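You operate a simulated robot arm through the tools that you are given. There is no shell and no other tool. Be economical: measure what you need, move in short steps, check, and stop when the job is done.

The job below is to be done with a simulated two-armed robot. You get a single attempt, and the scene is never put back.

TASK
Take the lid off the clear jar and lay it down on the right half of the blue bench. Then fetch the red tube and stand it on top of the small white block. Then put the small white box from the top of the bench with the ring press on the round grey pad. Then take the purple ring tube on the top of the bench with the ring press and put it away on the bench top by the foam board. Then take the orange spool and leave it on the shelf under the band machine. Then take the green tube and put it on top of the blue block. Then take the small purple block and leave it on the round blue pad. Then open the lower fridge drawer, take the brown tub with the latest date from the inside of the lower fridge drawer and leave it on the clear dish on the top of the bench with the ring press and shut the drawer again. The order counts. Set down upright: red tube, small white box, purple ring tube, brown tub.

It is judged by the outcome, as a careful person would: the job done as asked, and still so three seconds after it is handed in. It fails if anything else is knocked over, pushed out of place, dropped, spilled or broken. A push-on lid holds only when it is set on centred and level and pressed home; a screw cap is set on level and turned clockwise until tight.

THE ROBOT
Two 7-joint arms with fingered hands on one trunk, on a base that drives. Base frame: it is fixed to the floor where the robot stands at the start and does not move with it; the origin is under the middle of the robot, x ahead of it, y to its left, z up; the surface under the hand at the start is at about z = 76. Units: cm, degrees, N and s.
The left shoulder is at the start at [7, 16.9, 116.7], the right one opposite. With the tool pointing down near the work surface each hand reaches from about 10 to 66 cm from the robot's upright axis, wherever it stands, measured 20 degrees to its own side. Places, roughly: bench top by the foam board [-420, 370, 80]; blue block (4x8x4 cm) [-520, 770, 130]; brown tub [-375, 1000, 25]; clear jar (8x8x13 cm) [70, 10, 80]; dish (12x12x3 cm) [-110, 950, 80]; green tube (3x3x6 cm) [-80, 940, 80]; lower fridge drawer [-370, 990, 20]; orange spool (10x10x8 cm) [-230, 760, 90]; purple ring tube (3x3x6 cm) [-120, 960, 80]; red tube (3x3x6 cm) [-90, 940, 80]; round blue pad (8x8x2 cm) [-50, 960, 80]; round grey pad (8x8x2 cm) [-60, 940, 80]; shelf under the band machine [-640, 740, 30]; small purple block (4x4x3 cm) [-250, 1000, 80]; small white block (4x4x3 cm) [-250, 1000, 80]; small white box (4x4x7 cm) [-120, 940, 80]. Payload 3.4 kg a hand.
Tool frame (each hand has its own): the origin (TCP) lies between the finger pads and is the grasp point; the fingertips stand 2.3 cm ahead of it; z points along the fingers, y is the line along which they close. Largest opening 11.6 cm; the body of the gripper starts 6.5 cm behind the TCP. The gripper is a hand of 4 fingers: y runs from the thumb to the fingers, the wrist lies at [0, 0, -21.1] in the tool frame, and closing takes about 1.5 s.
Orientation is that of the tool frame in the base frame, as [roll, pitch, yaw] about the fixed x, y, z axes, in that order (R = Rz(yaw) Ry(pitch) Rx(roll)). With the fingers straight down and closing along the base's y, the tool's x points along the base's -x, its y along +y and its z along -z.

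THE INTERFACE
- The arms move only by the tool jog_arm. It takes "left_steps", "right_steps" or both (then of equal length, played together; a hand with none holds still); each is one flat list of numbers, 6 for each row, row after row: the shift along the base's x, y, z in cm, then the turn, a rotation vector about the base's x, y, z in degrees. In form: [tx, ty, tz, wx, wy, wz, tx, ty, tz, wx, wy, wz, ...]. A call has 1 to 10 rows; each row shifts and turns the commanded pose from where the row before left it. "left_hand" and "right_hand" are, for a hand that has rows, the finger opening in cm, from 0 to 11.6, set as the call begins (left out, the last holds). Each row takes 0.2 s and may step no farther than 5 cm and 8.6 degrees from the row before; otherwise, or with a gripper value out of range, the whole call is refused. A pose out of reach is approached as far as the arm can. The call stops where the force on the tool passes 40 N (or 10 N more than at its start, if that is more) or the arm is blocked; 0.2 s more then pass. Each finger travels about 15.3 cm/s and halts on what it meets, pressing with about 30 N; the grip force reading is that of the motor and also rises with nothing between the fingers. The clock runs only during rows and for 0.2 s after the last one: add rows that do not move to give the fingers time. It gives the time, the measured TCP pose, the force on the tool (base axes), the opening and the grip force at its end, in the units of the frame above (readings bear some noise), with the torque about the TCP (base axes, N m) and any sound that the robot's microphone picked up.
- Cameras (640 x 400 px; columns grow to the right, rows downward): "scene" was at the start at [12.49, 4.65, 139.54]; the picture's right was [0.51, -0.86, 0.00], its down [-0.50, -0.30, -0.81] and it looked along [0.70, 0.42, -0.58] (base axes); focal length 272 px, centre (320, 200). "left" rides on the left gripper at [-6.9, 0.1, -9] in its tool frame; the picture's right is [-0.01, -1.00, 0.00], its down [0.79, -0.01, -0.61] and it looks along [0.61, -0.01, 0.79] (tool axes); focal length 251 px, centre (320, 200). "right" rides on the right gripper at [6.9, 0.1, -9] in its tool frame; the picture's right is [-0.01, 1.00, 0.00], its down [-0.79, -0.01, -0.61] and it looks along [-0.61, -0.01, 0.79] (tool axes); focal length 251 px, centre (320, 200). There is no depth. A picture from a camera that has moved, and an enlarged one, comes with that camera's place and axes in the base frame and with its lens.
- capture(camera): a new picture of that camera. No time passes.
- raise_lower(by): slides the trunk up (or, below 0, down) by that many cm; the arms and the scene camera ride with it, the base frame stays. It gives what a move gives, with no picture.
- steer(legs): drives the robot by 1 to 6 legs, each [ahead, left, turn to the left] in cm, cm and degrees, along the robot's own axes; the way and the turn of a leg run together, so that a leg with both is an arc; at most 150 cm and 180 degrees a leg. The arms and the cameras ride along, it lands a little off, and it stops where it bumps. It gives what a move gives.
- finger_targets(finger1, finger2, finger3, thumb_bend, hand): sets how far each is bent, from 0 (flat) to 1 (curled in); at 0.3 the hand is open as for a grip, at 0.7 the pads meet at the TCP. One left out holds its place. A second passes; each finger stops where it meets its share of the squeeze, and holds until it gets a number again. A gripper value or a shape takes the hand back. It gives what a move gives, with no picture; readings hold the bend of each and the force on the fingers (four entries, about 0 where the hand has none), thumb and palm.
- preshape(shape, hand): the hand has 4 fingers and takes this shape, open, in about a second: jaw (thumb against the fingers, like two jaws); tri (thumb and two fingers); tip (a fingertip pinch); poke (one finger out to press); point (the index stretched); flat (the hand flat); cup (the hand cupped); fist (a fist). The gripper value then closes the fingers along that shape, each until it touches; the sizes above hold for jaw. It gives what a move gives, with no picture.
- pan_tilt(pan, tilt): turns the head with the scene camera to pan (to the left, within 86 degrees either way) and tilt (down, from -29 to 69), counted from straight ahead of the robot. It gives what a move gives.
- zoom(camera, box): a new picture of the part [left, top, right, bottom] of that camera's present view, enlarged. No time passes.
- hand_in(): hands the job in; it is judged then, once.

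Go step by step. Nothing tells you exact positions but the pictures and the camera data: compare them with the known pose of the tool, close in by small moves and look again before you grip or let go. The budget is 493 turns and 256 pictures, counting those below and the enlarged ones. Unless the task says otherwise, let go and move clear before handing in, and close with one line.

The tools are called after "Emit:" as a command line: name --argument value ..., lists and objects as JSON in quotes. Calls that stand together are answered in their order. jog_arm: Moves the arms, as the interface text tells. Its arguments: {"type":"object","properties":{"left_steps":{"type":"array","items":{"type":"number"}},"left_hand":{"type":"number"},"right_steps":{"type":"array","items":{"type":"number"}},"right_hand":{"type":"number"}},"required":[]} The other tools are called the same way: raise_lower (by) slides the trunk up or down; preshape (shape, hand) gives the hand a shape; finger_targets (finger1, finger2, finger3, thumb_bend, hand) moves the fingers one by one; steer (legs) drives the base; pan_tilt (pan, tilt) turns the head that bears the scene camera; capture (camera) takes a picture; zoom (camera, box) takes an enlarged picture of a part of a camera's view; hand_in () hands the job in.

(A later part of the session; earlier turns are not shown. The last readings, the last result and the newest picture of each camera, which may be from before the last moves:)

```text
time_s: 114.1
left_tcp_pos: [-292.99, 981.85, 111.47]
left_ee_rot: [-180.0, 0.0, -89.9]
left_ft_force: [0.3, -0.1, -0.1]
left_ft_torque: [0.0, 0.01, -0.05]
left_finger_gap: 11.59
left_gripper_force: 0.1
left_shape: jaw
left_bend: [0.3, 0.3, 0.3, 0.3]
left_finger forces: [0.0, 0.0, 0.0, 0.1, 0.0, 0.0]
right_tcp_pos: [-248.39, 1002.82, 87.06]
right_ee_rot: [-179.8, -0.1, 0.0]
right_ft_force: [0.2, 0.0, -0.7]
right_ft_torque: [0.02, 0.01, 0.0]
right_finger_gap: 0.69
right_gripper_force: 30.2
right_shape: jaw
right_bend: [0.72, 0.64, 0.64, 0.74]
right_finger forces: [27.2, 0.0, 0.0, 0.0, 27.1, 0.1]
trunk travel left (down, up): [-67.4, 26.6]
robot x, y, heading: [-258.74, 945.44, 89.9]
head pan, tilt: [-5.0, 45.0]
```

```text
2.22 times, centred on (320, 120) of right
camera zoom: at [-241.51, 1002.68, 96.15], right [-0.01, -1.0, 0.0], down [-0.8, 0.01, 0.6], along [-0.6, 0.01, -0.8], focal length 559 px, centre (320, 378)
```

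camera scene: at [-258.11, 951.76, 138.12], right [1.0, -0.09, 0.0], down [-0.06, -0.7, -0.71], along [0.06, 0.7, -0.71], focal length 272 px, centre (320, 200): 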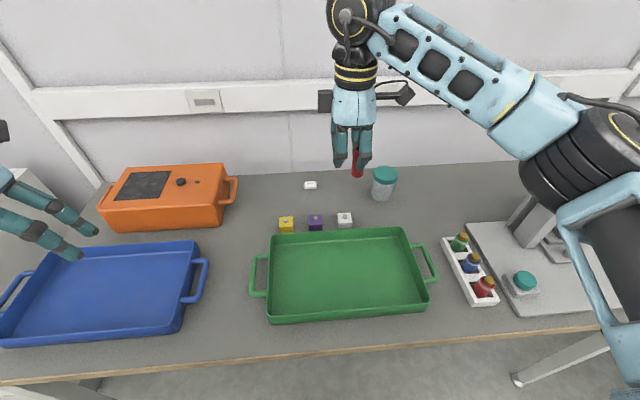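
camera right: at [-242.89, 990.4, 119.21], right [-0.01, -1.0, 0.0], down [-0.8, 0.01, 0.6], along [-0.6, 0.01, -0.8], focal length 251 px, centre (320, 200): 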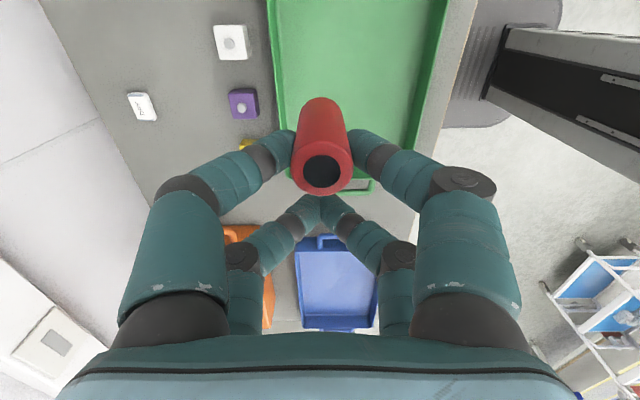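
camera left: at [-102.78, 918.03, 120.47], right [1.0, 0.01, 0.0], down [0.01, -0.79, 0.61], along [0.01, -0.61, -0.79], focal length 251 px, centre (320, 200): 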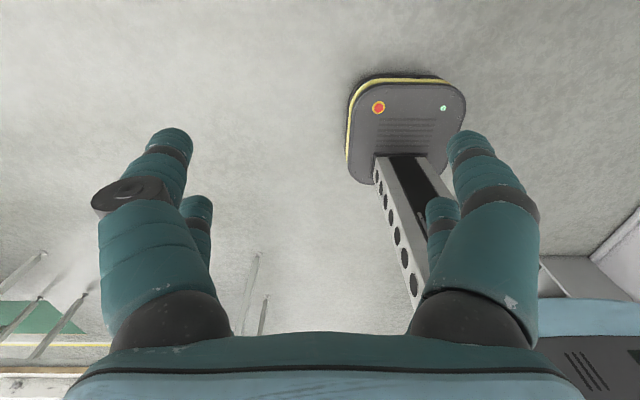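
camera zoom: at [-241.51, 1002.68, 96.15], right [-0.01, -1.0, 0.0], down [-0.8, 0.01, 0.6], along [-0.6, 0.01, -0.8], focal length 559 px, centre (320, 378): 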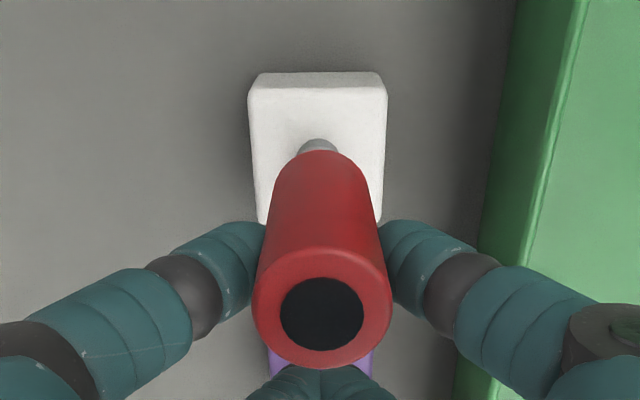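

Emit:
jog_arm --right_steps '[-0.2, 0.12, -0.8, 0, 0, 0, 0, 0, -0.5, 0, 0, 0, 0, 0, 0, 0, 0, 0]'

Emit:
zoom --camera "scene" --box '[320, 205, 370, 250]'

Emit:
zoom --camera "right" --box '[270, 60, 370, 180]'

```text
time_s: 114.9
left_tcp_pos: [-293.03, 981.74, 111.49]
left_ee_rot: [-179.9, 0.0, -89.8]
left_ft_force: [-0.6, -0.1, 0.6]
left_ft_torque: [0.02, -0.05, -0.01]
left_finger_gap: 11.58
left_gripper_force: 0.1
left_shape: jaw
left_bend: [0.3, 0.3, 0.3, 0.3]
left_finger forces: [0.0, 0.0, 0.1, 0.0, 0.1, 0.1]
right_tcp_pos: [-248.58, 1002.79, 85.81]
right_ee_rot: [-179.8, -0.1, -0.2]
right_ft_force: [0.2, 0.8, -0.8]
right_ft_torque: [-0.03, 0.02, 0.01]
right_finger_gap: 0.71
right_gripper_force: 29.9
right_shape: jaw
right_bend: [0.72, 0.64, 0.64, 0.74]
right_finger forces: [27.0, 0.1, 0.1, 0.0, 27.1, 0.0]
trunk travel left (down, up): [-67.4, 26.6]
robot x, y, heading: [-258.78, 945.65, 90.0]
head pan, tilt: [-5.0, 45.0]
```

```text
8.89 times, centred on (345, 228) of scene
camera zoom: at [-258.1, 958.74, 138.12], right [1.0, -0.09, 0.0], down [-0.06, -0.7, -0.71], along [0.06, 0.7, -0.71], focal length 2413 px, centre (98, -44)
```

zoom: 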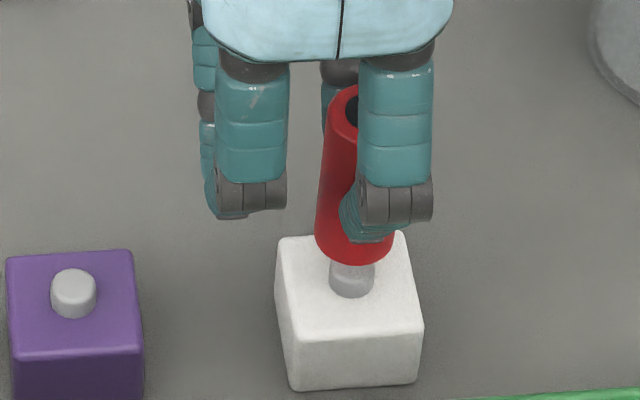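

```text
3.33 times, centred on (320, 120) of right
camera zoom: at [-241.74, 1002.76, 94.89], right [-0.01, -1.0, 0.0], down [-0.8, 0.01, 0.6], along [-0.6, 0.01, -0.8], focal length 838 px, centre (320, 467)
```

zoom: 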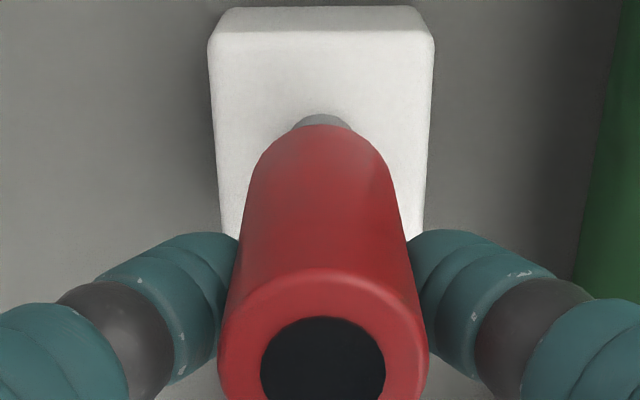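

Aligned in both views. I lower in small steps, watching force.

Emit:
jog_arm --right_steps '[0, 0, -0.3, 0, 0, 0, 0, 0, -0.3, 0, 0, 0, 0, 0, -0.3, 0, 0, 0]'

Emit:
zoom --camera "scene" --box '[320, 205, 370, 250]'

```text
time_s: 115.7
left_tcp_pos: [-293.03, 981.66, 111.63]
left_ee_rot: [180.0, 0.0, -89.9]
left_ft_force: [0.5, 0.0, 0.2]
left_ft_torque: [0.0, -0.05, 0.01]
left_finger_gap: 11.58
left_gripper_force: 0.1
left_shape: jaw
left_bend: [0.3, 0.3, 0.3, 0.3]
left_finger forces: [0.0, 0.0, 0.0, 0.0, 0.0, 0.0]
right_tcp_pos: [-248.44, 1002.94, 84.91]
right_ee_rot: [-179.8, -0.2, -0.1]
right_ft_force: [0.0, -0.3, -1.0]
right_ft_torque: [-0.03, 0.02, 0.01]
right_finger_gap: 0.69
right_gripper_force: 29.7
right_shape: jaw
right_bend: [0.72, 0.64, 0.64, 0.74]
right_finger forces: [27.1, 0.0, 0.0, 0.0, 27.3, 0.1]
trunk travel left (down, up): [-67.4, 26.6]
robot x, y, heading: [-258.97, 945.61, 90.0]
head pan, tilt: [-5.0, 45.0]
```

```text
8.89 times, centred on (345, 228) of scene
camera zoom: at [-258.11, 958.76, 138.11], right [1.0, -0.09, 0.0], down [-0.06, -0.7, -0.71], along [0.06, 0.7, -0.71], focal length 2413 px, centre (98, -44)
```

zoom: 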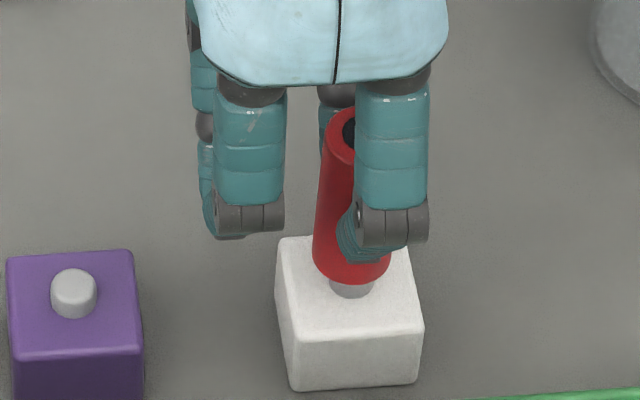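

Emit:
jog_arm --right_steps '[0, 0, -0.2, 0, 0, 0, 0, 0, -0.2, 0, 0, 0]'

Emit:
zoom --camera "scene" --box '[320, 205, 370, 250]'

Emit:
zoom --camera "right" --box '[270, 60, 370, 180]'

```text
time_s: 116.3
left_tcp_pos: [-293.07, 981.68, 111.49]
left_ee_rot: [180.0, 0.0, -89.8]
left_ft_force: [0.8, -0.4, -0.2]
left_ft_torque: [-0.02, -0.01, 0.01]
left_finger_gap: 11.57
left_gripper_force: 0.1
left_shape: jaw
left_bend: [0.3, 0.3, 0.3, 0.3]
left_finger forces: [0.0, 0.0, 0.0, 0.0, 0.0, 0.0]
right_tcp_pos: [-248.48, 1002.94, 84.58]
right_ee_rot: [-179.8, 0.0, -0.1]
right_ft_force: [0.1, -1.2, -1.1]
right_ft_torque: [0.01, 0.03, 0.0]
right_finger_gap: 0.67
right_gripper_force: 30.0
right_shape: jaw
right_bend: [0.72, 0.64, 0.64, 0.74]
right_finger forces: [27.1, 0.1, 0.0, 0.0, 27.2, 0.0]
trunk travel left (down, up): [-67.4, 26.6]
robot x, y, heading: [-258.77, 945.54, 89.8]
head pan, tilt: [-5.0, 45.0]
```

```text
8.89 times, centred on (345, 228) of scene
camera zoom: at [-258.11, 958.76, 138.12], right [1.0, -0.09, 0.0], down [-0.06, -0.7, -0.71], along [0.06, 0.7, -0.71], focal length 2413 px, centre (98, -44)
```

zoom: 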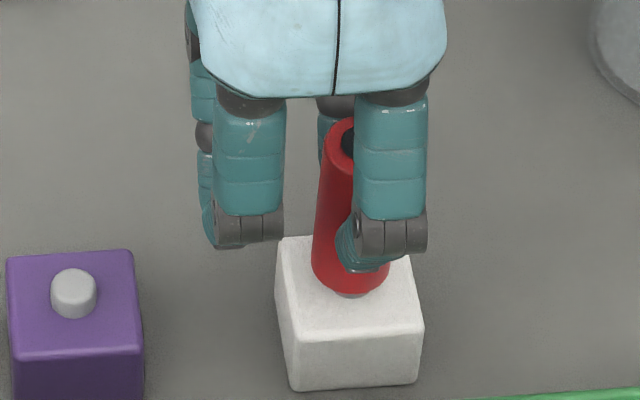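

```text
3.33 times, centred on (320, 120) of right
camera zoom: at [-241.76, 1002.75, 93.55], right [-0.01, -1.0, 0.0], down [-0.8, 0.01, 0.6], along [-0.6, 0.01, -0.8], focal length 838 px, centre (320, 467)
```

zoom: 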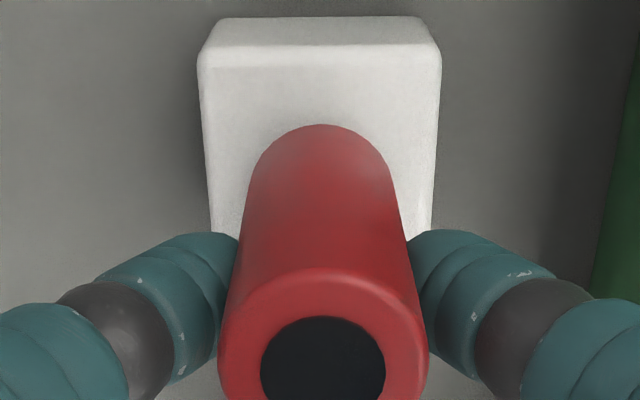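

Emit:
jog_arm --right_steps '[0, 0, -0.2, 0, 0, 0, 0, 0, -0.2, 0, 0, 0, 0, 0, -0.2, 0, 0, 0]'

Emit:
zoom --camera "scene" --box '[320, 205, 370, 250]'

```text
time_s: 117.1
left_tcp_pos: [-293.02, 981.68, 111.5]
left_ee_rot: [-180.0, 0.1, -89.9]
left_ft_force: [0.3, -0.4, 0.4]
left_ft_torque: [0.04, 0.01, -0.03]
left_finger_gap: 11.56
left_gripper_force: 0.0
left_shape: jaw
left_bend: [0.3, 0.3, 0.3, 0.3]
left_finger forces: [0.1, 0.1, 0.0, 0.0, 0.0, 0.0]
right_tcp_pos: [-248.43, 1002.8, 83.97]
right_ee_rot: [-179.8, -0.1, -0.1]
right_ft_force: [-0.2, 1.2, -0.4]
right_ft_torque: [0.01, 0.0, -0.01]
right_finger_gap: 0.72
right_gripper_force: 29.4
right_shape: jaw
right_bend: [0.72, 0.64, 0.64, 0.74]
right_finger forces: [27.1, 0.0, 0.1, 0.1, 27.2, 0.0]
trunk travel left (down, up): [-67.4, 26.6]
robot x, y, heading: [-258.4, 945.59, 90.2]
head pan, tilt: [-5.0, 45.0]
```

```text
8.89 times, centred on (345, 228) of scene
camera zoom: at [-258.11, 958.76, 138.12], right [1.0, -0.09, 0.0], down [-0.06, -0.7, -0.71], along [0.06, 0.7, -0.71], focal length 2413 px, centre (98, -44)
```

zoom: 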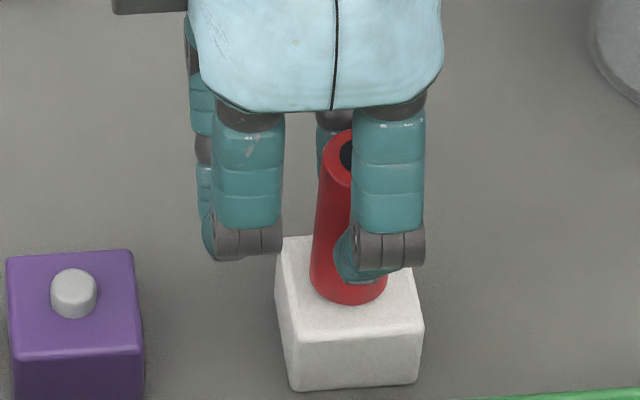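

No resistance: the tube is going over the stud. I continue to contact.

Emit:
jog_arm --right_steps '[0, 0, -0.2, 0, 0, 0, 0, 0, -0.2, 0, 0, 0, 0, 0, -0.2, 0, 0, 0]'

Emit:
zoom --camera "scene" --box '[320, 205, 370, 250]'

```text
time_s: 117.9
left_tcp_pos: [-293.05, 981.63, 111.54]
left_ee_rot: [180.0, 0.1, -89.9]
left_ft_force: [-0.7, -0.4, 0.0]
left_ft_torque: [-0.01, 0.0, 0.0]
left_finger_gap: 11.58
left_gripper_force: 0.0
left_shape: jaw
left_bend: [0.3, 0.3, 0.3, 0.3]
left_finger forces: [0.0, 0.0, 0.0, 0.0, 0.0, 0.0]
right_tcp_pos: [-248.56, 1002.9, 83.48]
right_ee_rot: [-179.7, -0.1, 0.0]
right_ft_force: [0.7, 0.7, 6.7]
right_ft_torque: [0.04, -0.14, 0.06]
right_finger_gap: 0.72
right_gripper_force: 29.6
right_shape: jaw
right_bend: [0.73, 0.64, 0.64, 0.75]
right_finger forces: [28.9, 0.1, 0.1, 0.1, 30.6, 0.1]
trunk travel left (down, up): [-67.4, 26.6]
robot x, y, heading: [-259.0, 945.58, 90.2]
head pan, tilt: [-5.0, 45.0]
```

```text
8.89 times, centred on (345, 228) of scene
camera zoom: at [-258.15, 958.61, 138.15], right [1.0, -0.09, 0.0], down [-0.06, -0.7, -0.71], along [0.06, 0.71, -0.71], focal length 2413 px, centre (98, -44)
```

zoom: 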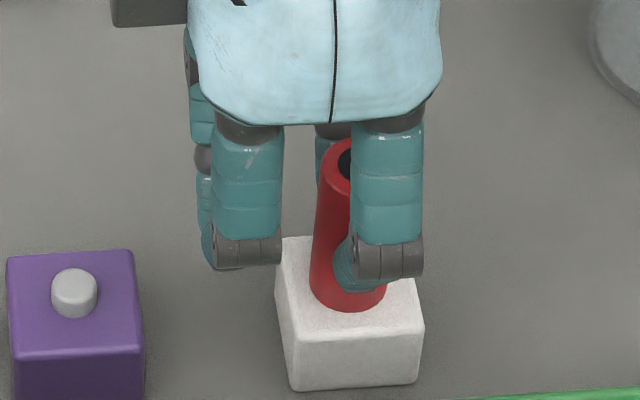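

Contact with the block (6.7 N) – the tube is down over the stud. I release gently and rise.

Emit:
jog_arm --right_steps '[0, 0, 0, 0, 0, 0, 0, 0, 0, 0, 0, 0, 0, 0, 0, 0, 0, 0]' --right_hand 4.5

Emit:
jog_arm --right_steps '[0, 0, 0.5, 0, 0, 0, 0, 0, 2, 0, 0, 0, 0, 0, 3, 0, 0, 0, 0, 0, 5, 0, 0, 0, 0, 0, 5, 0, 0, 0, 0, 0, 5, 0, 0, 0, 0, 0, 5, 0, 0, 0]'

Emit:
zoom --camera "scene" --box '[280, 160, 400, 260]'

```text
time_s: 118.7
left_tcp_pos: [-292.89, 981.69, 111.51]
left_ee_rot: [-180.0, 0.0, -90.0]
left_ft_force: [0.6, -0.4, 0.3]
left_ft_torque: [-0.01, -0.01, 0.03]
left_finger_gap: 11.55
left_gripper_force: 0.0
left_shape: jaw
left_bend: [0.3, 0.3, 0.3, 0.3]
left_finger forces: [0.1, 0.0, 0.0, 0.1, 0.0, 0.1]
right_tcp_pos: [-248.54, 1002.86, 83.34]
right_ee_rot: [-179.8, -0.1, -0.1]
right_ft_force: [-0.5, -0.7, -0.3]
right_ft_torque: [-0.02, 0.03, -0.02]
right_finger_gap: 4.47
right_gripper_force: 0.2
right_shape: jaw
right_bend: [0.73, 0.73, 0.73, 0.77]
right_finger forces: [0.0, 0.0, 0.0, 0.1, 0.0, 0.0]
trunk travel left (down, up): [-67.4, 26.6]
robot x, y, heading: [-258.96, 945.57, 89.6]
head pan, tilt: [-5.0, 45.0]
```

```text
time_s: 120.3
left_tcp_pos: [-293.06, 981.58, 111.57]
left_ee_rot: [-180.0, 0.1, -89.9]
left_ft_force: [0.5, 0.3, 0.4]
left_ft_torque: [0.02, 0.01, 0.0]
left_finger_gap: 11.6
left_gripper_force: 0.0
left_shape: jaw
left_bend: [0.3, 0.3, 0.3, 0.3]
left_finger forces: [0.0, 0.0, 0.0, 0.1, 0.1, 0.0]
right_tcp_pos: [-248.58, 1002.74, 108.96]
right_ee_rot: [-179.7, -0.3, 0.0]
right_ft_force: [-0.6, -0.3, 0.7]
right_ft_torque: [0.01, -0.01, 0.04]
right_finger_gap: 4.49
right_gripper_force: 0.1
right_shape: jaw
right_bend: [0.73, 0.73, 0.73, 0.77]
right_finger forces: [0.0, 0.0, 0.1, 0.0, 0.0, 0.0]
trunk travel left (down, up): [-67.4, 26.6]
robot x, y, heading: [-258.89, 945.42, 90.3]
head pan, tilt: [-5.0, 45.0]
```

```text
4.00 times, centred on (340, 210) of scene
camera zoom: at [-258.19, 958.64, 138.12], right [1.0, -0.09, 0.0], down [-0.06, -0.7, -0.71], along [0.06, 0.7, -0.71], focal length 1086 px, centre (240, 160)
```

zoom: 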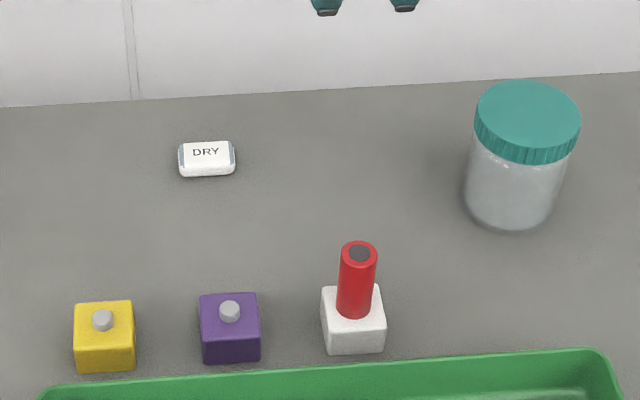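

Red tube stands on the white block, nothing disturbed. Next: the small white box on the ring-press bench at about (−117.5, 938.5). I drive back there.

Emit:
steer --legs '[[-100, 0, 0], [0, -129, 0], [37, 0, 0]]'

Emit:
pan_tilt --pan -10 --tilt 48

Emit:
capture --camera "scene"

Emit:
capture --camera "right"

```text
time_s: 133.6
left_tcp_pos: [-164.39, 919.66, 111.51]
left_ee_rot: [180.0, 0.0, -89.0]
left_ft_force: [-0.1, 0.2, 0.1]
left_ft_torque: [-0.02, 0.02, 0.01]
left_finger_gap: 11.6
left_gripper_force: 0.0
left_shape: jaw
left_bend: [0.3, 0.3, 0.3, 0.3]
left_finger forces: [0.0, 0.0, 0.0, 0.0, 0.0, 0.0]
right_tcp_pos: [-120.22, 941.38, 108.99]
right_ee_rot: [-179.7, -0.1, 0.6]
right_ft_force: [0.2, -0.2, -0.5]
right_ft_torque: [-0.04, 0.03, 0.0]
right_finger_gap: 4.46
right_gripper_force: 0.1
right_shape: jaw
right_bend: [0.73, 0.73, 0.73, 0.77]
right_finger forces: [0.1, 0.0, 0.0, 0.0, 0.0, 0.0]
trunk travel left (down, up): [-67.4, 26.6]
robot x, y, heading: [-129.57, 883.97, 90.8]
head pan, tilt: [-5.0, 45.0]
```

```text
time_s: 134.2
left_tcp_pos: [-164.34, 919.82, 111.52]
left_ee_rot: [179.9, 0.1, -89.2]
left_ft_force: [0.3, 0.2, -0.2]
left_ft_torque: [-0.02, 0.01, 0.02]
left_finger_gap: 11.59
left_gripper_force: 0.1
left_shape: jaw
left_bend: [0.3, 0.3, 0.3, 0.3]
left_finger forces: [0.0, 0.0, 0.0, 0.0, 0.0, 0.0]
right_tcp_pos: [-120.26, 941.43, 108.74]
right_ee_rot: [-179.8, -0.1, 0.7]
right_ft_force: [0.0, -0.7, -0.3]
right_ft_torque: [0.02, -0.03, 0.0]
right_finger_gap: 4.48
right_gripper_force: 0.1
right_shape: jaw
right_bend: [0.73, 0.73, 0.73, 0.77]
right_finger forces: [0.0, 0.1, 0.1, 0.0, 0.0, 0.0]
trunk travel left (down, up): [-67.4, 26.6]
robot x, y, heading: [-129.94, 884.09, 90.8]
head pan, tilt: [-10.0, 48.0]
```

```text
196 pictures are left
camera scene: at [-128.48, 896.93, 137.69], right [0.99, -0.16, 0.0], down [-0.12, -0.73, -0.67], along [0.11, 0.66, -0.74], focal length 272 px, centre (320, 200)
```

scene: 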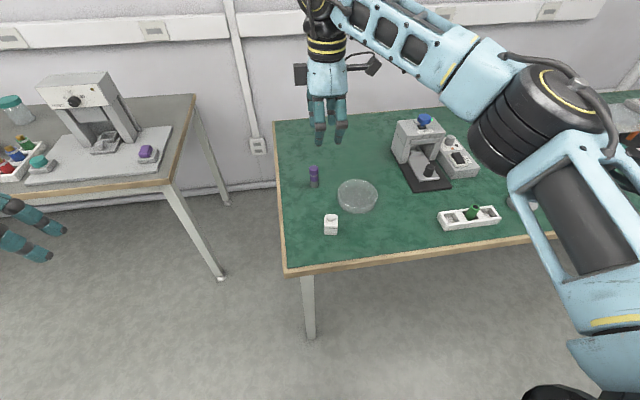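

```text
195 pictures are left
camera right: at [-113.37, 941.41, 117.88], right [0.0, -1.0, 0.0], down [-0.8, 0.0, 0.6], along [-0.6, 0.0, -0.8], focal length 251 px, centre (320, 200)
```

right: 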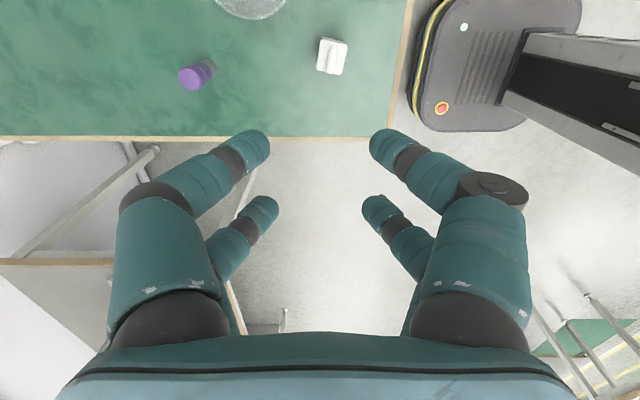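

Emit:
zoom --camera "scene" --box '[290, 150, 400, 250]'

Emit:
zoom --camera "right" --box '[160, 0, 380, 110]'

```text
4.00 times, centred on (345, 200) of scene
camera zoom: at [-128.48, 896.93, 137.69], right [0.99, -0.16, 0.0], down [-0.12, -0.73, -0.67], along [0.11, 0.66, -0.74], focal length 1086 px, centre (220, 200)
```

zoom: 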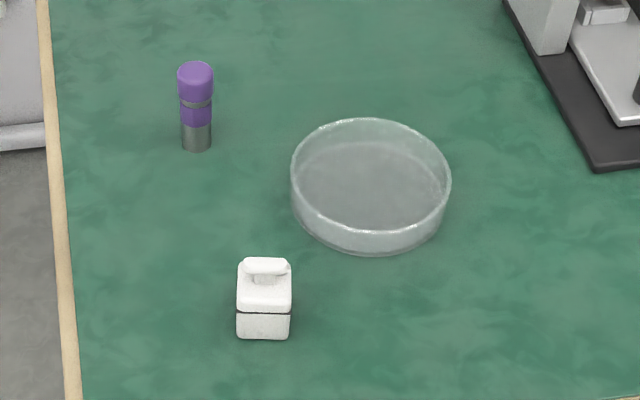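

```text
2.91 times, centred on (270, 55) of right
camera zoom: at [-113.37, 941.41, 117.88], right [0.0, -1.0, 0.0], down [-0.8, 0.0, 0.6], along [-0.6, 0.0, -0.8], focal length 731 px, centre (466, 622)
```

zoom: 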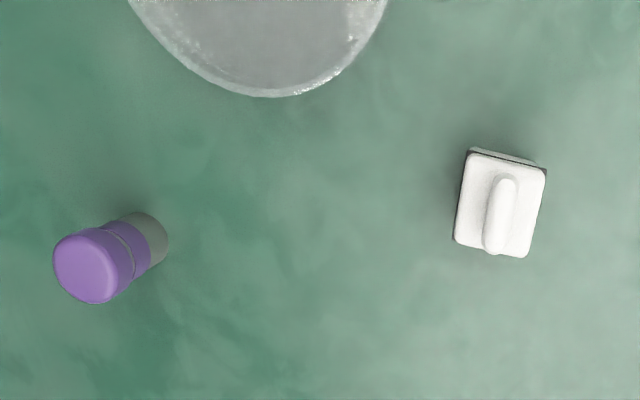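

The box is at about (−118.2, 940.0), handle top z ≈ 82, turned about −9.5°. I align the hand's yaw and descend partway.

Emit:
jog_arm --right_steps '[1, -0.7, -4, 0, 0, -5, 1.06, -0.7, -5, 0, 0, -5, 0, 0, -5, 0, 0, 0, 0, 0, -4, 0, 0, 0, 0, 0, 0, 0, 0, 0]' --right_hand 8.5

Emit:
zoom --camera "scene" --box '[290, 150, 400, 250]'

Emit:
capture --camera "right"

```text
refused: row 2 steps farther than a row can; nothing moved
```

```text
4.00 times, centred on (345, 200) of scene
camera zoom: at [-128.48, 896.93, 137.69], right [0.99, -0.16, 0.0], down [-0.12, -0.73, -0.67], along [0.11, 0.66, -0.74], focal length 1086 px, centre (220, 200)
```

zoom: 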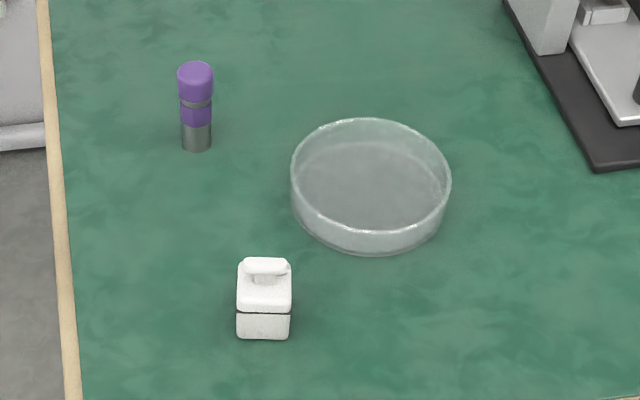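

```text
191 pictures are left
camera right: at [-113.37, 941.41, 117.88], right [0.0, -1.0, 0.0], down [-0.8, 0.0, 0.6], along [-0.6, 0.0, -0.8], focal length 251 px, centre (320, 200)
```

right: 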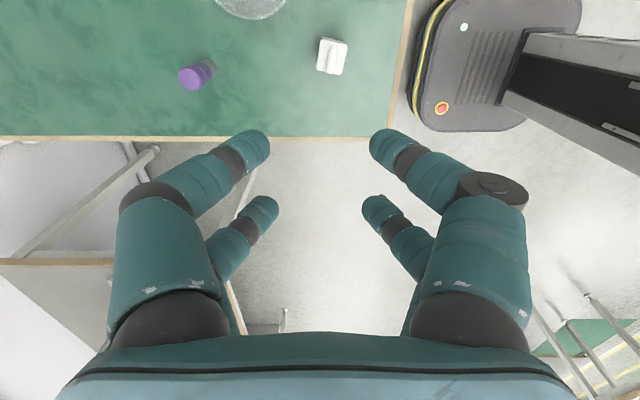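

A row was slightly too long; I repeat with shorter rows.

Emit:
jog_arm --right_steps '[1, -0.7, -4, 0, 0, -5, 1.06, -0.7, -4, 0, 0, -5, 0, 0, -5, 0, 0, 0, 0, 0, -5, 0, 0, 0, 0, 0, 0, 0, 0, 0]' --right_hand 8.5

Emit:
zoom --camera "scene" --box '[290, 150, 400, 250]'

Emit:
capture --camera "right"

```text
time_s: 135.4
left_tcp_pos: [-164.43, 919.7, 111.55]
left_ee_rot: [180.0, 0.0, -89.1]
left_ft_force: [0.2, -0.2, -0.1]
left_ft_torque: [0.01, 0.0, -0.01]
left_finger_gap: 11.57
left_gripper_force: 0.0
left_shape: jaw
left_bend: [0.3, 0.3, 0.3, 0.3]
left_finger forces: [0.0, 0.0, 0.0, 0.0, 0.1, 0.1]
right_tcp_pos: [-118.04, 939.99, 90.86]
right_ee_rot: [-179.7, -0.2, -9.2]
right_ft_force: [-0.3, 0.5, -0.3]
right_ft_torque: [-0.01, 0.03, 0.01]
right_finger_gap: 8.45
right_gripper_force: 0.0
right_shape: jaw
right_bend: [0.64, 0.64, 0.64, 0.64]
right_finger forces: [0.0, 0.1, 0.0, 0.2, 0.0, 0.1]
trunk travel left (down, up): [-67.4, 26.6]
robot x, y, heading: [-129.49, 884.02, 90.8]
head pan, tilt: [-10.0, 48.0]
```

```text
4.00 times, centred on (345, 200) of scene
camera zoom: at [-128.5, 896.83, 137.7], right [0.99, -0.16, 0.0], down [-0.12, -0.73, -0.67], along [0.11, 0.66, -0.74], focal length 1086 px, centre (220, 200)
```

zoom: 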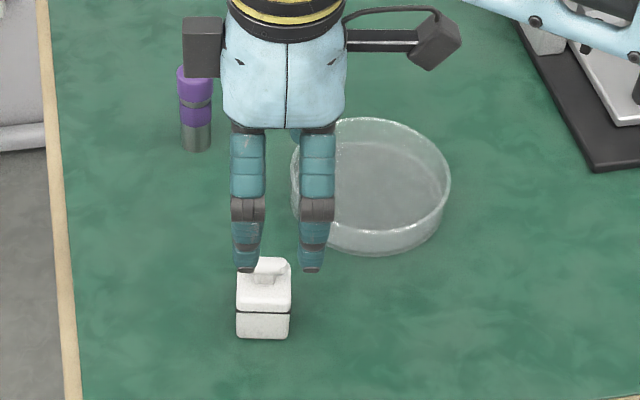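

```text
189 pictures are left
camera right: at [-111.35, 938.71, 99.87], right [-0.17, -0.99, 0.0], down [-0.79, 0.13, 0.6], along [-0.59, 0.11, -0.8], focal length 251 px, centre (320, 200)
```

right: 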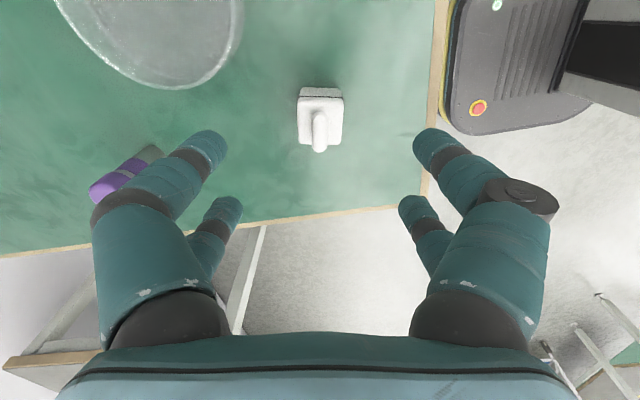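

Emit:
jog_arm --right_steps '[0, 0, -4, 0, 0, 0, 0, 0, -4, 0, 0, 0, 0, 0, -3, 0, 0, 0, 0, 0, -0.6, 0, 0, 0]'

Emit:
jog_arm --right_steps '[0, 0, 0, 0, 0, 0, 0, 0, 0, 0, 0, 0, 0, 0, 0, 0, 0, 0, 0, 0, 0, 0, 0, 0]' --right_hand 2.5

Emit:
zoom --camera "scene" --box '[290, 150, 400, 250]'

Emit:
capture --camera "right"

```text
time_s: 136.4
left_tcp_pos: [-164.35, 919.49, 111.54]
left_ee_rot: [180.0, 0.0, -89.1]
left_ft_force: [-0.1, -1.2, 0.2]
left_ft_torque: [0.0, -0.04, -0.04]
left_finger_gap: 11.58
left_gripper_force: 0.1
left_shape: jaw
left_bend: [0.3, 0.3, 0.3, 0.3]
left_finger forces: [0.0, 0.1, 0.0, 0.0, 0.0, 0.0]
right_tcp_pos: [-117.95, 939.91, 79.24]
right_ee_rot: [-179.8, -0.1, -9.3]
right_ft_force: [-0.1, 0.3, 0.2]
right_ft_torque: [0.02, -0.02, -0.03]
right_finger_gap: 8.46
right_gripper_force: 0.1
right_shape: jaw
right_bend: [0.64, 0.64, 0.64, 0.64]
right_finger forces: [0.1, 0.0, 0.0, 0.1, 0.1, 0.1]
trunk travel left (down, up): [-67.4, 26.6]
robot x, y, heading: [-129.57, 883.94, 91.0]
head pan, tilt: [-10.0, 48.0]
```

```text
time_s: 137.4
left_tcp_pos: [-164.37, 919.67, 111.45]
left_ee_rot: [-180.0, 0.0, -89.1]
left_ft_force: [-0.5, 0.3, -0.4]
left_ft_torque: [-0.01, -0.05, -0.02]
left_finger_gap: 11.58
left_gripper_force: 0.0
left_shape: jaw
left_bend: [0.3, 0.3, 0.3, 0.3]
left_finger forces: [0.0, 0.1, 0.1, 0.0, 0.0, 0.1]
right_tcp_pos: [-118.01, 939.88, 79.3]
right_ee_rot: [-179.7, 0.0, -9.3]
right_ft_force: [-0.8, 0.6, 0.6]
right_ft_torque: [0.09, 0.05, 0.0]
right_finger_gap: 1.66
right_gripper_force: 30.2
right_shape: jaw
right_bend: [0.76, 0.73, 0.72, 0.81]
right_finger forces: [1.7, 31.0, 31.6, 0.1, 1.4, 0.1]
trunk travel left (down, up): [-67.4, 26.6]
robot x, y, heading: [-129.43, 883.92, 90.7]
head pan, tilt: [-10.0, 48.0]
```

```text
4.00 times, centred on (345, 200) of scene
camera zoom: at [-128.49, 896.87, 137.7], right [0.99, -0.16, 0.0], down [-0.12, -0.73, -0.67], along [0.11, 0.66, -0.74], focal length 1086 px, centre (220, 200)
```

zoom: 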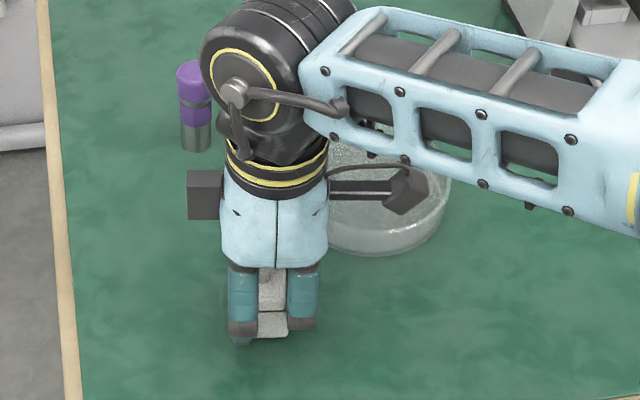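

```text
187 pictures are left
camera right: at [-111.41, 938.7, 88.33], right [-0.17, -0.99, 0.0], down [-0.79, 0.13, 0.6], along [-0.6, 0.11, -0.8], focal length 251 px, centre (320, 200)
```

right: 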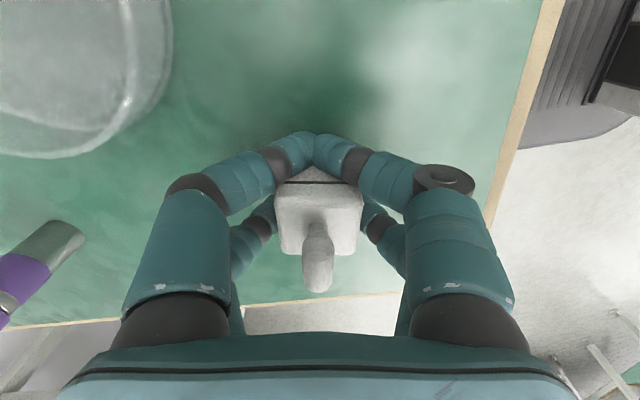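

Only one finger row holds; the box lies ~1.2 cm further to −x. I reopen, shift and regrip.

Emit:
jog_arm --right_steps '[0, 0, 0, 0, 0, 0, 0, 0, 0, 0, 0, 0, 0, 0, 0, 0, 0, 0]' --right_hand 7

Emit:
jog_arm --right_steps '[-1.25, 0.2, 0, 0, 0, 0, 0, 0, 0, 0, 0, 0]'

Emit:
capture --camera "right"

```text
time_s: 138.2
left_tcp_pos: [-164.32, 919.55, 111.43]
left_ee_rot: [180.0, -0.1, -89.1]
left_ft_force: [0.1, 0.6, 0.3]
left_ft_torque: [-0.01, -0.02, 0.02]
left_finger_gap: 11.62
left_gripper_force: 0.0
left_shape: jaw
left_bend: [0.3, 0.3, 0.3, 0.3]
left_finger forces: [0.0, 0.0, 0.1, 0.0, 0.0, 0.1]
right_tcp_pos: [-118.11, 939.88, 79.34]
right_ee_rot: [-179.7, -0.1, -9.3]
right_ft_force: [-0.2, -0.8, -0.5]
right_ft_torque: [0.01, 0.01, -0.01]
right_finger_gap: 6.95
right_gripper_force: 0.0
right_shape: jaw
right_bend: [0.71, 0.71, 0.71, 0.72]
right_finger forces: [0.0, 0.0, 0.1, 0.1, 0.0, 0.0]
trunk travel left (down, up): [-67.4, 26.6]
robot x, y, heading: [-129.75, 883.91, 91.0]
head pan, tilt: [-10.0, 48.0]
```

```text
time_s: 138.8
left_tcp_pos: [-164.27, 919.68, 111.5]
left_ee_rot: [179.9, 0.0, -89.2]
left_ft_force: [0.0, 0.6, -1.0]
left_ft_torque: [-0.02, -0.02, 0.01]
left_finger_gap: 11.58
left_gripper_force: 0.1
left_shape: jaw
left_bend: [0.3, 0.3, 0.3, 0.3]
left_finger forces: [0.0, 0.1, 0.0, 0.1, 0.0, 0.1]
right_tcp_pos: [-119.17, 940.12, 79.2]
right_ee_rot: [-179.8, -0.1, -9.3]
right_ft_force: [0.1, 0.0, 0.2]
right_ft_torque: [0.02, 0.01, 0.04]
right_finger_gap: 6.95
right_gripper_force: 0.0
right_shape: jaw
right_bend: [0.71, 0.71, 0.71, 0.72]
right_finger forces: [0.1, 0.0, 0.1, 0.1, 0.0, 0.1]
trunk travel left (down, up): [-67.4, 26.6]
robot x, y, heading: [-129.41, 883.85, 90.9]
head pan, tilt: [-10.0, 48.0]
```

```text
186 pictures are left
camera right: at [-112.64, 938.91, 88.29], right [-0.17, -0.99, 0.0], down [-0.78, 0.13, 0.61], along [-0.6, 0.11, -0.8], focal length 251 px, centre (320, 200)
```

right: 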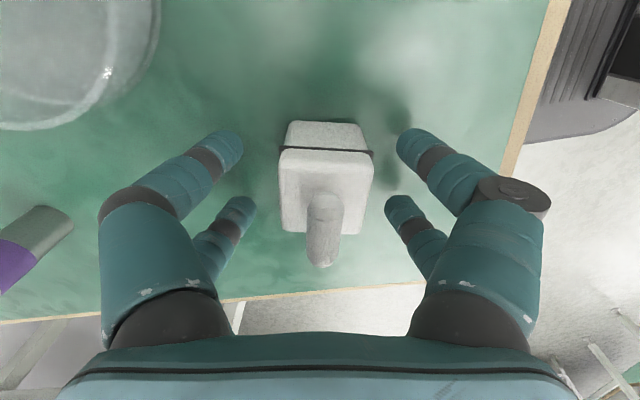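

Emit:
jog_arm --right_steps '[0, 0, 0, 0, 0, 0, 0, 0, 0, 0, 0, 0, 0, 0, 0, 0, 0, 0, 0, 0, 0, 0, 0, 0]' --right_hand 2.5

Emit:
capture --camera "right"

```text
time_s: 139.8
left_tcp_pos: [-164.4, 919.65, 111.57]
left_ee_rot: [180.0, 0.0, -89.1]
left_ft_force: [0.3, 0.3, 0.4]
left_ft_torque: [0.0, -0.01, 0.01]
left_finger_gap: 11.58
left_gripper_force: 0.1
left_shape: jaw
left_bend: [0.3, 0.3, 0.3, 0.3]
left_finger forces: [0.1, 0.0, 0.0, 0.1, 0.0, 0.0]
right_tcp_pos: [-119.39, 940.11, 79.27]
right_ee_rot: [-179.8, -0.1, -9.4]
right_ft_force: [-0.4, -1.1, -0.5]
right_ft_torque: [0.0, -0.01, -0.02]
right_finger_gap: 2.02
right_gripper_force: 30.2
right_shape: jaw
right_bend: [0.73, 0.74, 0.68, 0.77]
right_finger forces: [27.6, 0.0, 0.4, 0.1, 27.7, 0.1]
trunk travel left (down, up): [-67.4, 26.6]
robot x, y, heading: [-129.67, 884.04, 91.0]
head pan, tilt: [-10.0, 48.0]
```

```text
185 pictures are left
camera right: at [-112.63, 938.92, 88.28], right [-0.17, -0.99, 0.0], down [-0.79, 0.13, 0.6], along [-0.6, 0.11, -0.8], focal length 251 px, centre (320, 200)
```

right: 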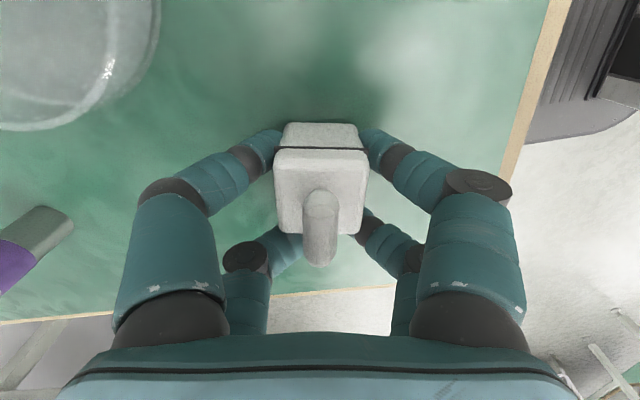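

Emit:
jog_arm --right_steps '[0, 0, 0, 0, 0, 0, 0, 0, 0, 0, 0, 0, 0, 0, 0, 0, 0, 0]' --right_hand 7

Emit:
jog_arm --right_steps '[0.65, -0.1, 0, 0, 0, 0, 0, 0, 0, 0, 0, 0]'

Emit:
jog_arm --right_steps '[0, 0, 0, 0, 0, 0, 0, 0, 0, 0, 0, 0, 0, 0, 0, 0, 0, 0, 0, 0, 0, 0, 0, 0]' --right_hand 2.5

Emit:
capture --camera "right"

```text
time_s: 140.6
left_tcp_pos: [-164.4, 919.7, 111.47]
left_ee_rot: [180.0, 0.0, -89.1]
left_ft_force: [-0.4, -0.2, 0.7]
left_ft_torque: [0.0, 0.02, 0.0]
left_finger_gap: 11.56
left_gripper_force: 0.0
left_shape: jaw
left_bend: [0.3, 0.3, 0.3, 0.3]
left_finger forces: [0.0, 0.0, 0.0, 0.0, 0.0, 0.0]
right_tcp_pos: [-119.31, 940.07, 79.37]
right_ee_rot: [-179.8, 0.0, -9.4]
right_ft_force: [-0.5, -0.1, 0.4]
right_ft_torque: [-0.01, -0.02, -0.01]
right_finger_gap: 6.95
right_gripper_force: 0.0
right_shape: jaw
right_bend: [0.71, 0.71, 0.71, 0.72]
right_finger forces: [0.0, 0.1, 0.1, 0.1, 0.0, 0.0]
trunk travel left (down, up): [-67.4, 26.6]
robot x, y, heading: [-129.35, 883.54, 90.9]
head pan, tilt: [-10.0, 48.0]
```

```text
time_s: 141.2
left_tcp_pos: [-164.39, 919.8, 111.51]
left_ee_rot: [-180.0, 0.0, -89.1]
left_ft_force: [-0.4, -0.3, -0.3]
left_ft_torque: [0.01, 0.0, 0.01]
left_finger_gap: 11.59
left_gripper_force: 0.0
left_shape: jaw
left_bend: [0.3, 0.3, 0.3, 0.3]
left_finger forces: [0.0, 0.1, 0.0, 0.1, 0.0, 0.1]
right_tcp_pos: [-118.69, 940.05, 79.26]
right_ee_rot: [-179.8, -0.2, -9.3]
right_ft_force: [-0.1, 1.4, -0.3]
right_ft_torque: [0.03, 0.0, -0.01]
right_finger_gap: 6.94
right_gripper_force: 0.1
right_shape: jaw
right_bend: [0.71, 0.71, 0.71, 0.72]
right_finger forces: [0.0, 0.0, 0.0, 0.1, 0.1, 0.0]
trunk travel left (down, up): [-67.4, 26.6]
robot x, y, heading: [-129.65, 883.94, 90.9]
head pan, tilt: [-10.0, 48.0]
```

```text
time_s: 142.2
left_tcp_pos: [-164.38, 919.57, 111.56]
left_ee_rot: [180.0, 0.0, -89.1]
left_ft_force: [-0.5, 0.5, -0.5]
left_ft_torque: [0.0, -0.01, 0.02]
left_finger_gap: 11.61
left_gripper_force: 0.0
left_shape: jaw
left_bend: [0.3, 0.3, 0.3, 0.3]
left_finger forces: [0.1, 0.0, 0.0, 0.1, 0.0, 0.0]
right_tcp_pos: [-118.67, 940.06, 79.33]
right_ee_rot: [-179.7, -0.1, -9.3]
right_ft_force: [-0.7, 0.2, 3.9]
right_ft_torque: [0.11, 0.0, 0.04]
right_finger_gap: 1.65
right_gripper_force: 29.6
right_shape: jaw
right_bend: [0.75, 0.74, 0.74, 0.77]
right_finger forces: [25.5, 30.9, 25.4, 0.0, 33.0, 0.0]
trunk travel left (down, up): [-67.4, 26.6]
robot x, y, heading: [-129.65, 884.22, 90.7]
head pan, tilt: [-10.0, 48.0]
```

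```text
184 pictures are left
camera right: at [-112.03, 938.82, 88.35], right [-0.17, -0.99, 0.0], down [-0.79, 0.13, 0.6], along [-0.6, 0.11, -0.8], focal length 251 px, centre (320, 200)
```

right: 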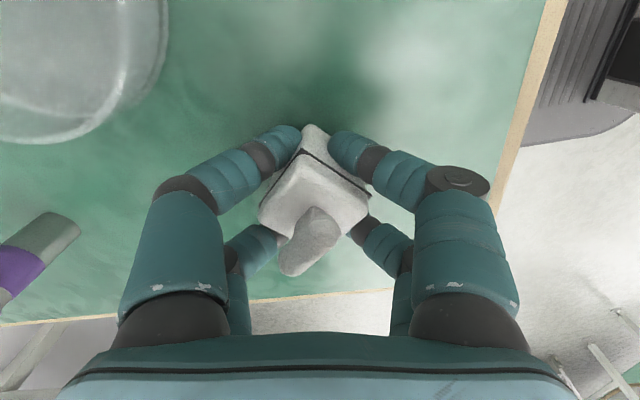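

The box turned 45° and is now caged by all four fingers evenly. I lift slightly and check.

Emit:
jog_arm --right_steps '[0, 0, 1, 0, 0, 0, 0, 0, 2, 0, 0, 0, 0, 0, 4, 0, 0, 0, 0, 0, 5, 0, 0, 0, 0, 0, 5, 0, 0, 0]'

Emit:
capture --camera "right"

Emit:
zoom --camera "scene" --box '[290, 140, 390, 230]'

```text
time_s: 143.4
left_tcp_pos: [-164.44, 919.7, 111.54]
left_ee_rot: [-180.0, 0.0, -89.1]
left_ft_force: [-0.8, 0.3, -0.3]
left_ft_torque: [-0.02, 0.0, -0.01]
left_finger_gap: 11.59
left_gripper_force: 0.1
left_shape: jaw
left_bend: [0.3, 0.3, 0.3, 0.3]
left_finger forces: [0.0, 0.0, 0.1, 0.1, 0.0, 0.1]
right_tcp_pos: [-118.72, 939.95, 96.23]
right_ee_rot: [-179.9, -0.1, -9.3]
right_ft_force: [0.1, 0.0, -0.3]
right_ft_torque: [-0.05, -0.04, 0.01]
right_finger_gap: 1.58
right_gripper_force: 29.6
right_shape: jaw
right_bend: [0.75, 0.74, 0.74, 0.76]
right_finger forces: [29.9, 33.1, 27.9, 0.0, 34.5, 0.0]
trunk travel left (down, up): [-67.4, 26.6]
robot x, y, heading: [-129.76, 884.09, 90.7]
head pan, tilt: [-10.0, 48.0]
```

```text
183 pictures are left
camera right: at [-112.03, 938.77, 105.32], right [-0.17, -0.99, 0.0], down [-0.79, 0.13, 0.6], along [-0.59, 0.11, -0.8], focal length 251 px, centre (320, 200)
```

right: 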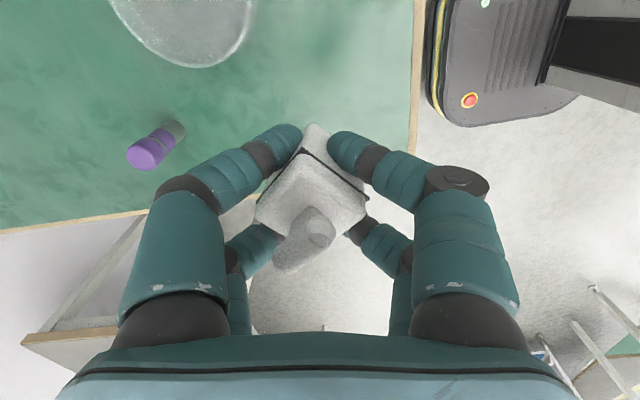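

```text
4.44 times, centred on (340, 185) of scene
camera zoom: at [-128.52, 896.81, 137.7], right [0.99, -0.16, 0.0], down [-0.12, -0.73, -0.67], along [0.11, 0.66, -0.74], focal length 1207 px, centre (231, 267)
```

zoom: 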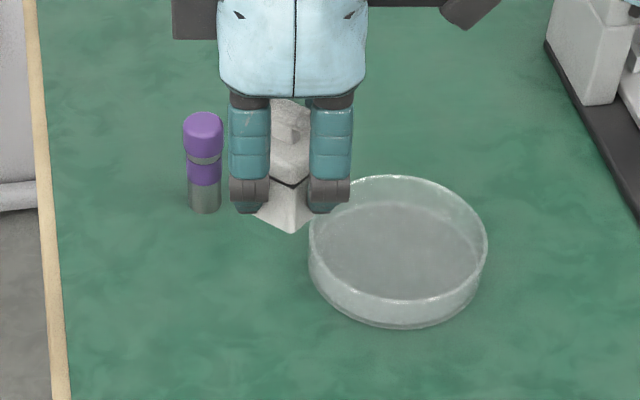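

The box is held level. I raise it and drive right to the round grey pad at about (−60.7, 939).

Emit:
jog_arm --right_steps '[0, -1, 4.5, 0, 0, 0, 0, 0, 5, 0, 0, 0, 0, 0, 4, 0, 0, 0]'

Emit:
steer --legs '[[-8, 0, -0.8], [0, -56.5, 0], [8, 0, 0]]'

Emit:
pan_tilt --pan -10 --tilt 48

Emit:
capture --camera "scene"

Emit:
capture --camera "right"

```text
time_s: 144.2
left_tcp_pos: [-164.43, 919.63, 111.55]
left_ee_rot: [179.9, 0.0, -89.1]
left_ft_force: [0.4, 0.0, -0.3]
left_ft_torque: [-0.01, 0.03, -0.05]
left_finger_gap: 11.58
left_gripper_force: 0.1
left_shape: jaw
left_bend: [0.3, 0.3, 0.3, 0.3]
left_finger forces: [0.0, 0.1, 0.0, 0.1, 0.1, 0.1]
right_tcp_pos: [-118.75, 939.11, 109.65]
right_ee_rot: [-179.9, -0.1, -9.3]
right_ft_force: [-0.8, 0.2, 0.4]
right_ft_torque: [-0.02, 0.0, 0.0]
right_finger_gap: 1.56
right_gripper_force: 30.4
right_shape: jaw
right_bend: [0.75, 0.74, 0.74, 0.76]
right_finger forces: [32.1, 34.4, 29.0, 0.1, 35.1, 0.0]
trunk travel left (down, up): [-67.4, 26.6]
robot x, y, heading: [-129.78, 884.01, 90.9]
head pan, tilt: [-10.0, 48.0]
```

```text
time_s: 148.8
left_tcp_pos: [-107.44, 920.07, 111.52]
left_ee_rot: [179.8, 0.2, -89.9]
left_ft_force: [-0.2, -0.3, -1.3]
left_ft_torque: [-0.01, 0.01, -0.04]
left_finger_gap: 11.59
left_gripper_force: 0.1
left_shape: jaw
left_bend: [0.3, 0.3, 0.3, 0.3]
left_finger forces: [0.1, 0.1, 0.0, 0.0, 0.0, 0.1]
right_tcp_pos: [-61.48, 938.89, 109.72]
right_ee_rot: [-179.7, -0.1, -10.1]
right_ft_force: [0.3, -0.2, -0.5]
right_ft_torque: [0.01, 0.02, 0.02]
right_finger_gap: 1.54
right_gripper_force: 29.6
right_shape: jaw
right_bend: [0.75, 0.74, 0.74, 0.76]
right_finger forces: [32.0, 34.6, 29.1, 0.0, 35.1, 0.1]
trunk travel left (down, up): [-67.4, 26.6]
robot x, y, heading: [-73.17, 884.4, 90.2]
head pan, tilt: [-10.0, 48.0]
```

```text
time_s: 149.4
left_tcp_pos: [-107.58, 920.23, 111.51]
left_ee_rot: [179.9, 0.0, -89.8]
left_ft_force: [-0.5, -0.1, -0.5]
left_ft_torque: [-0.03, 0.0, 0.03]
left_finger_gap: 11.58
left_gripper_force: 0.0
left_shape: jaw
left_bend: [0.3, 0.3, 0.3, 0.3]
left_finger forces: [0.1, 0.0, 0.0, 0.0, 0.0, 0.1]
right_tcp_pos: [-61.5, 938.97, 109.65]
right_ee_rot: [-179.8, -0.1, -10.0]
right_ft_force: [0.9, -0.1, -0.8]
right_ft_torque: [-0.03, -0.02, 0.01]
right_finger_gap: 1.57
right_gripper_force: 30.5
right_shape: jaw
right_bend: [0.75, 0.74, 0.74, 0.76]
right_finger forces: [31.9, 34.5, 29.0, 0.1, 35.0, 0.0]
trunk travel left (down, up): [-67.4, 26.6]
robot x, y, heading: [-73.34, 884.03, 89.9]
head pan, tilt: [-10.0, 48.0]
```

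```text
181 pictures are left
camera scene: at [-71.92, 896.98, 137.69], right [0.98, -0.17, 0.0], down [-0.13, -0.73, -0.67], along [0.12, 0.66, -0.74], focal length 272 px, centre (320, 200)
```

scene: 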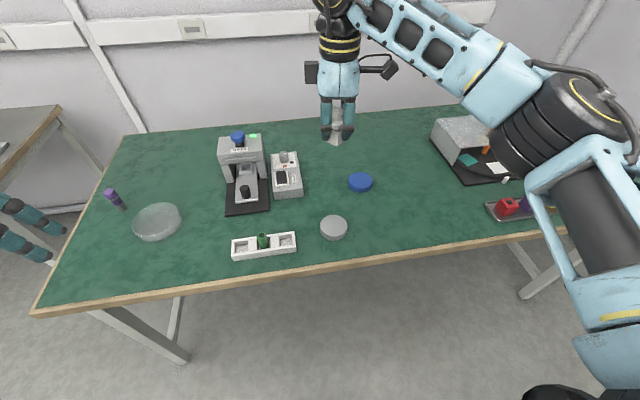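

```text
180 pictures are left
camera right: at [-54.83, 937.69, 118.72], right [-0.18, -0.98, 0.0], down [-0.78, 0.14, 0.6], along [-0.59, 0.11, -0.8], focal length 251 px, centre (320, 200)
```

right: 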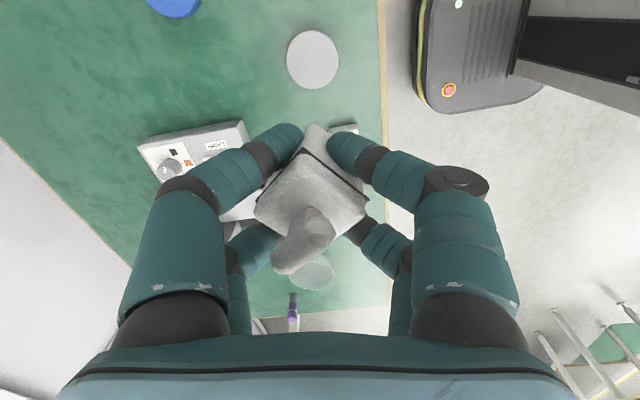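

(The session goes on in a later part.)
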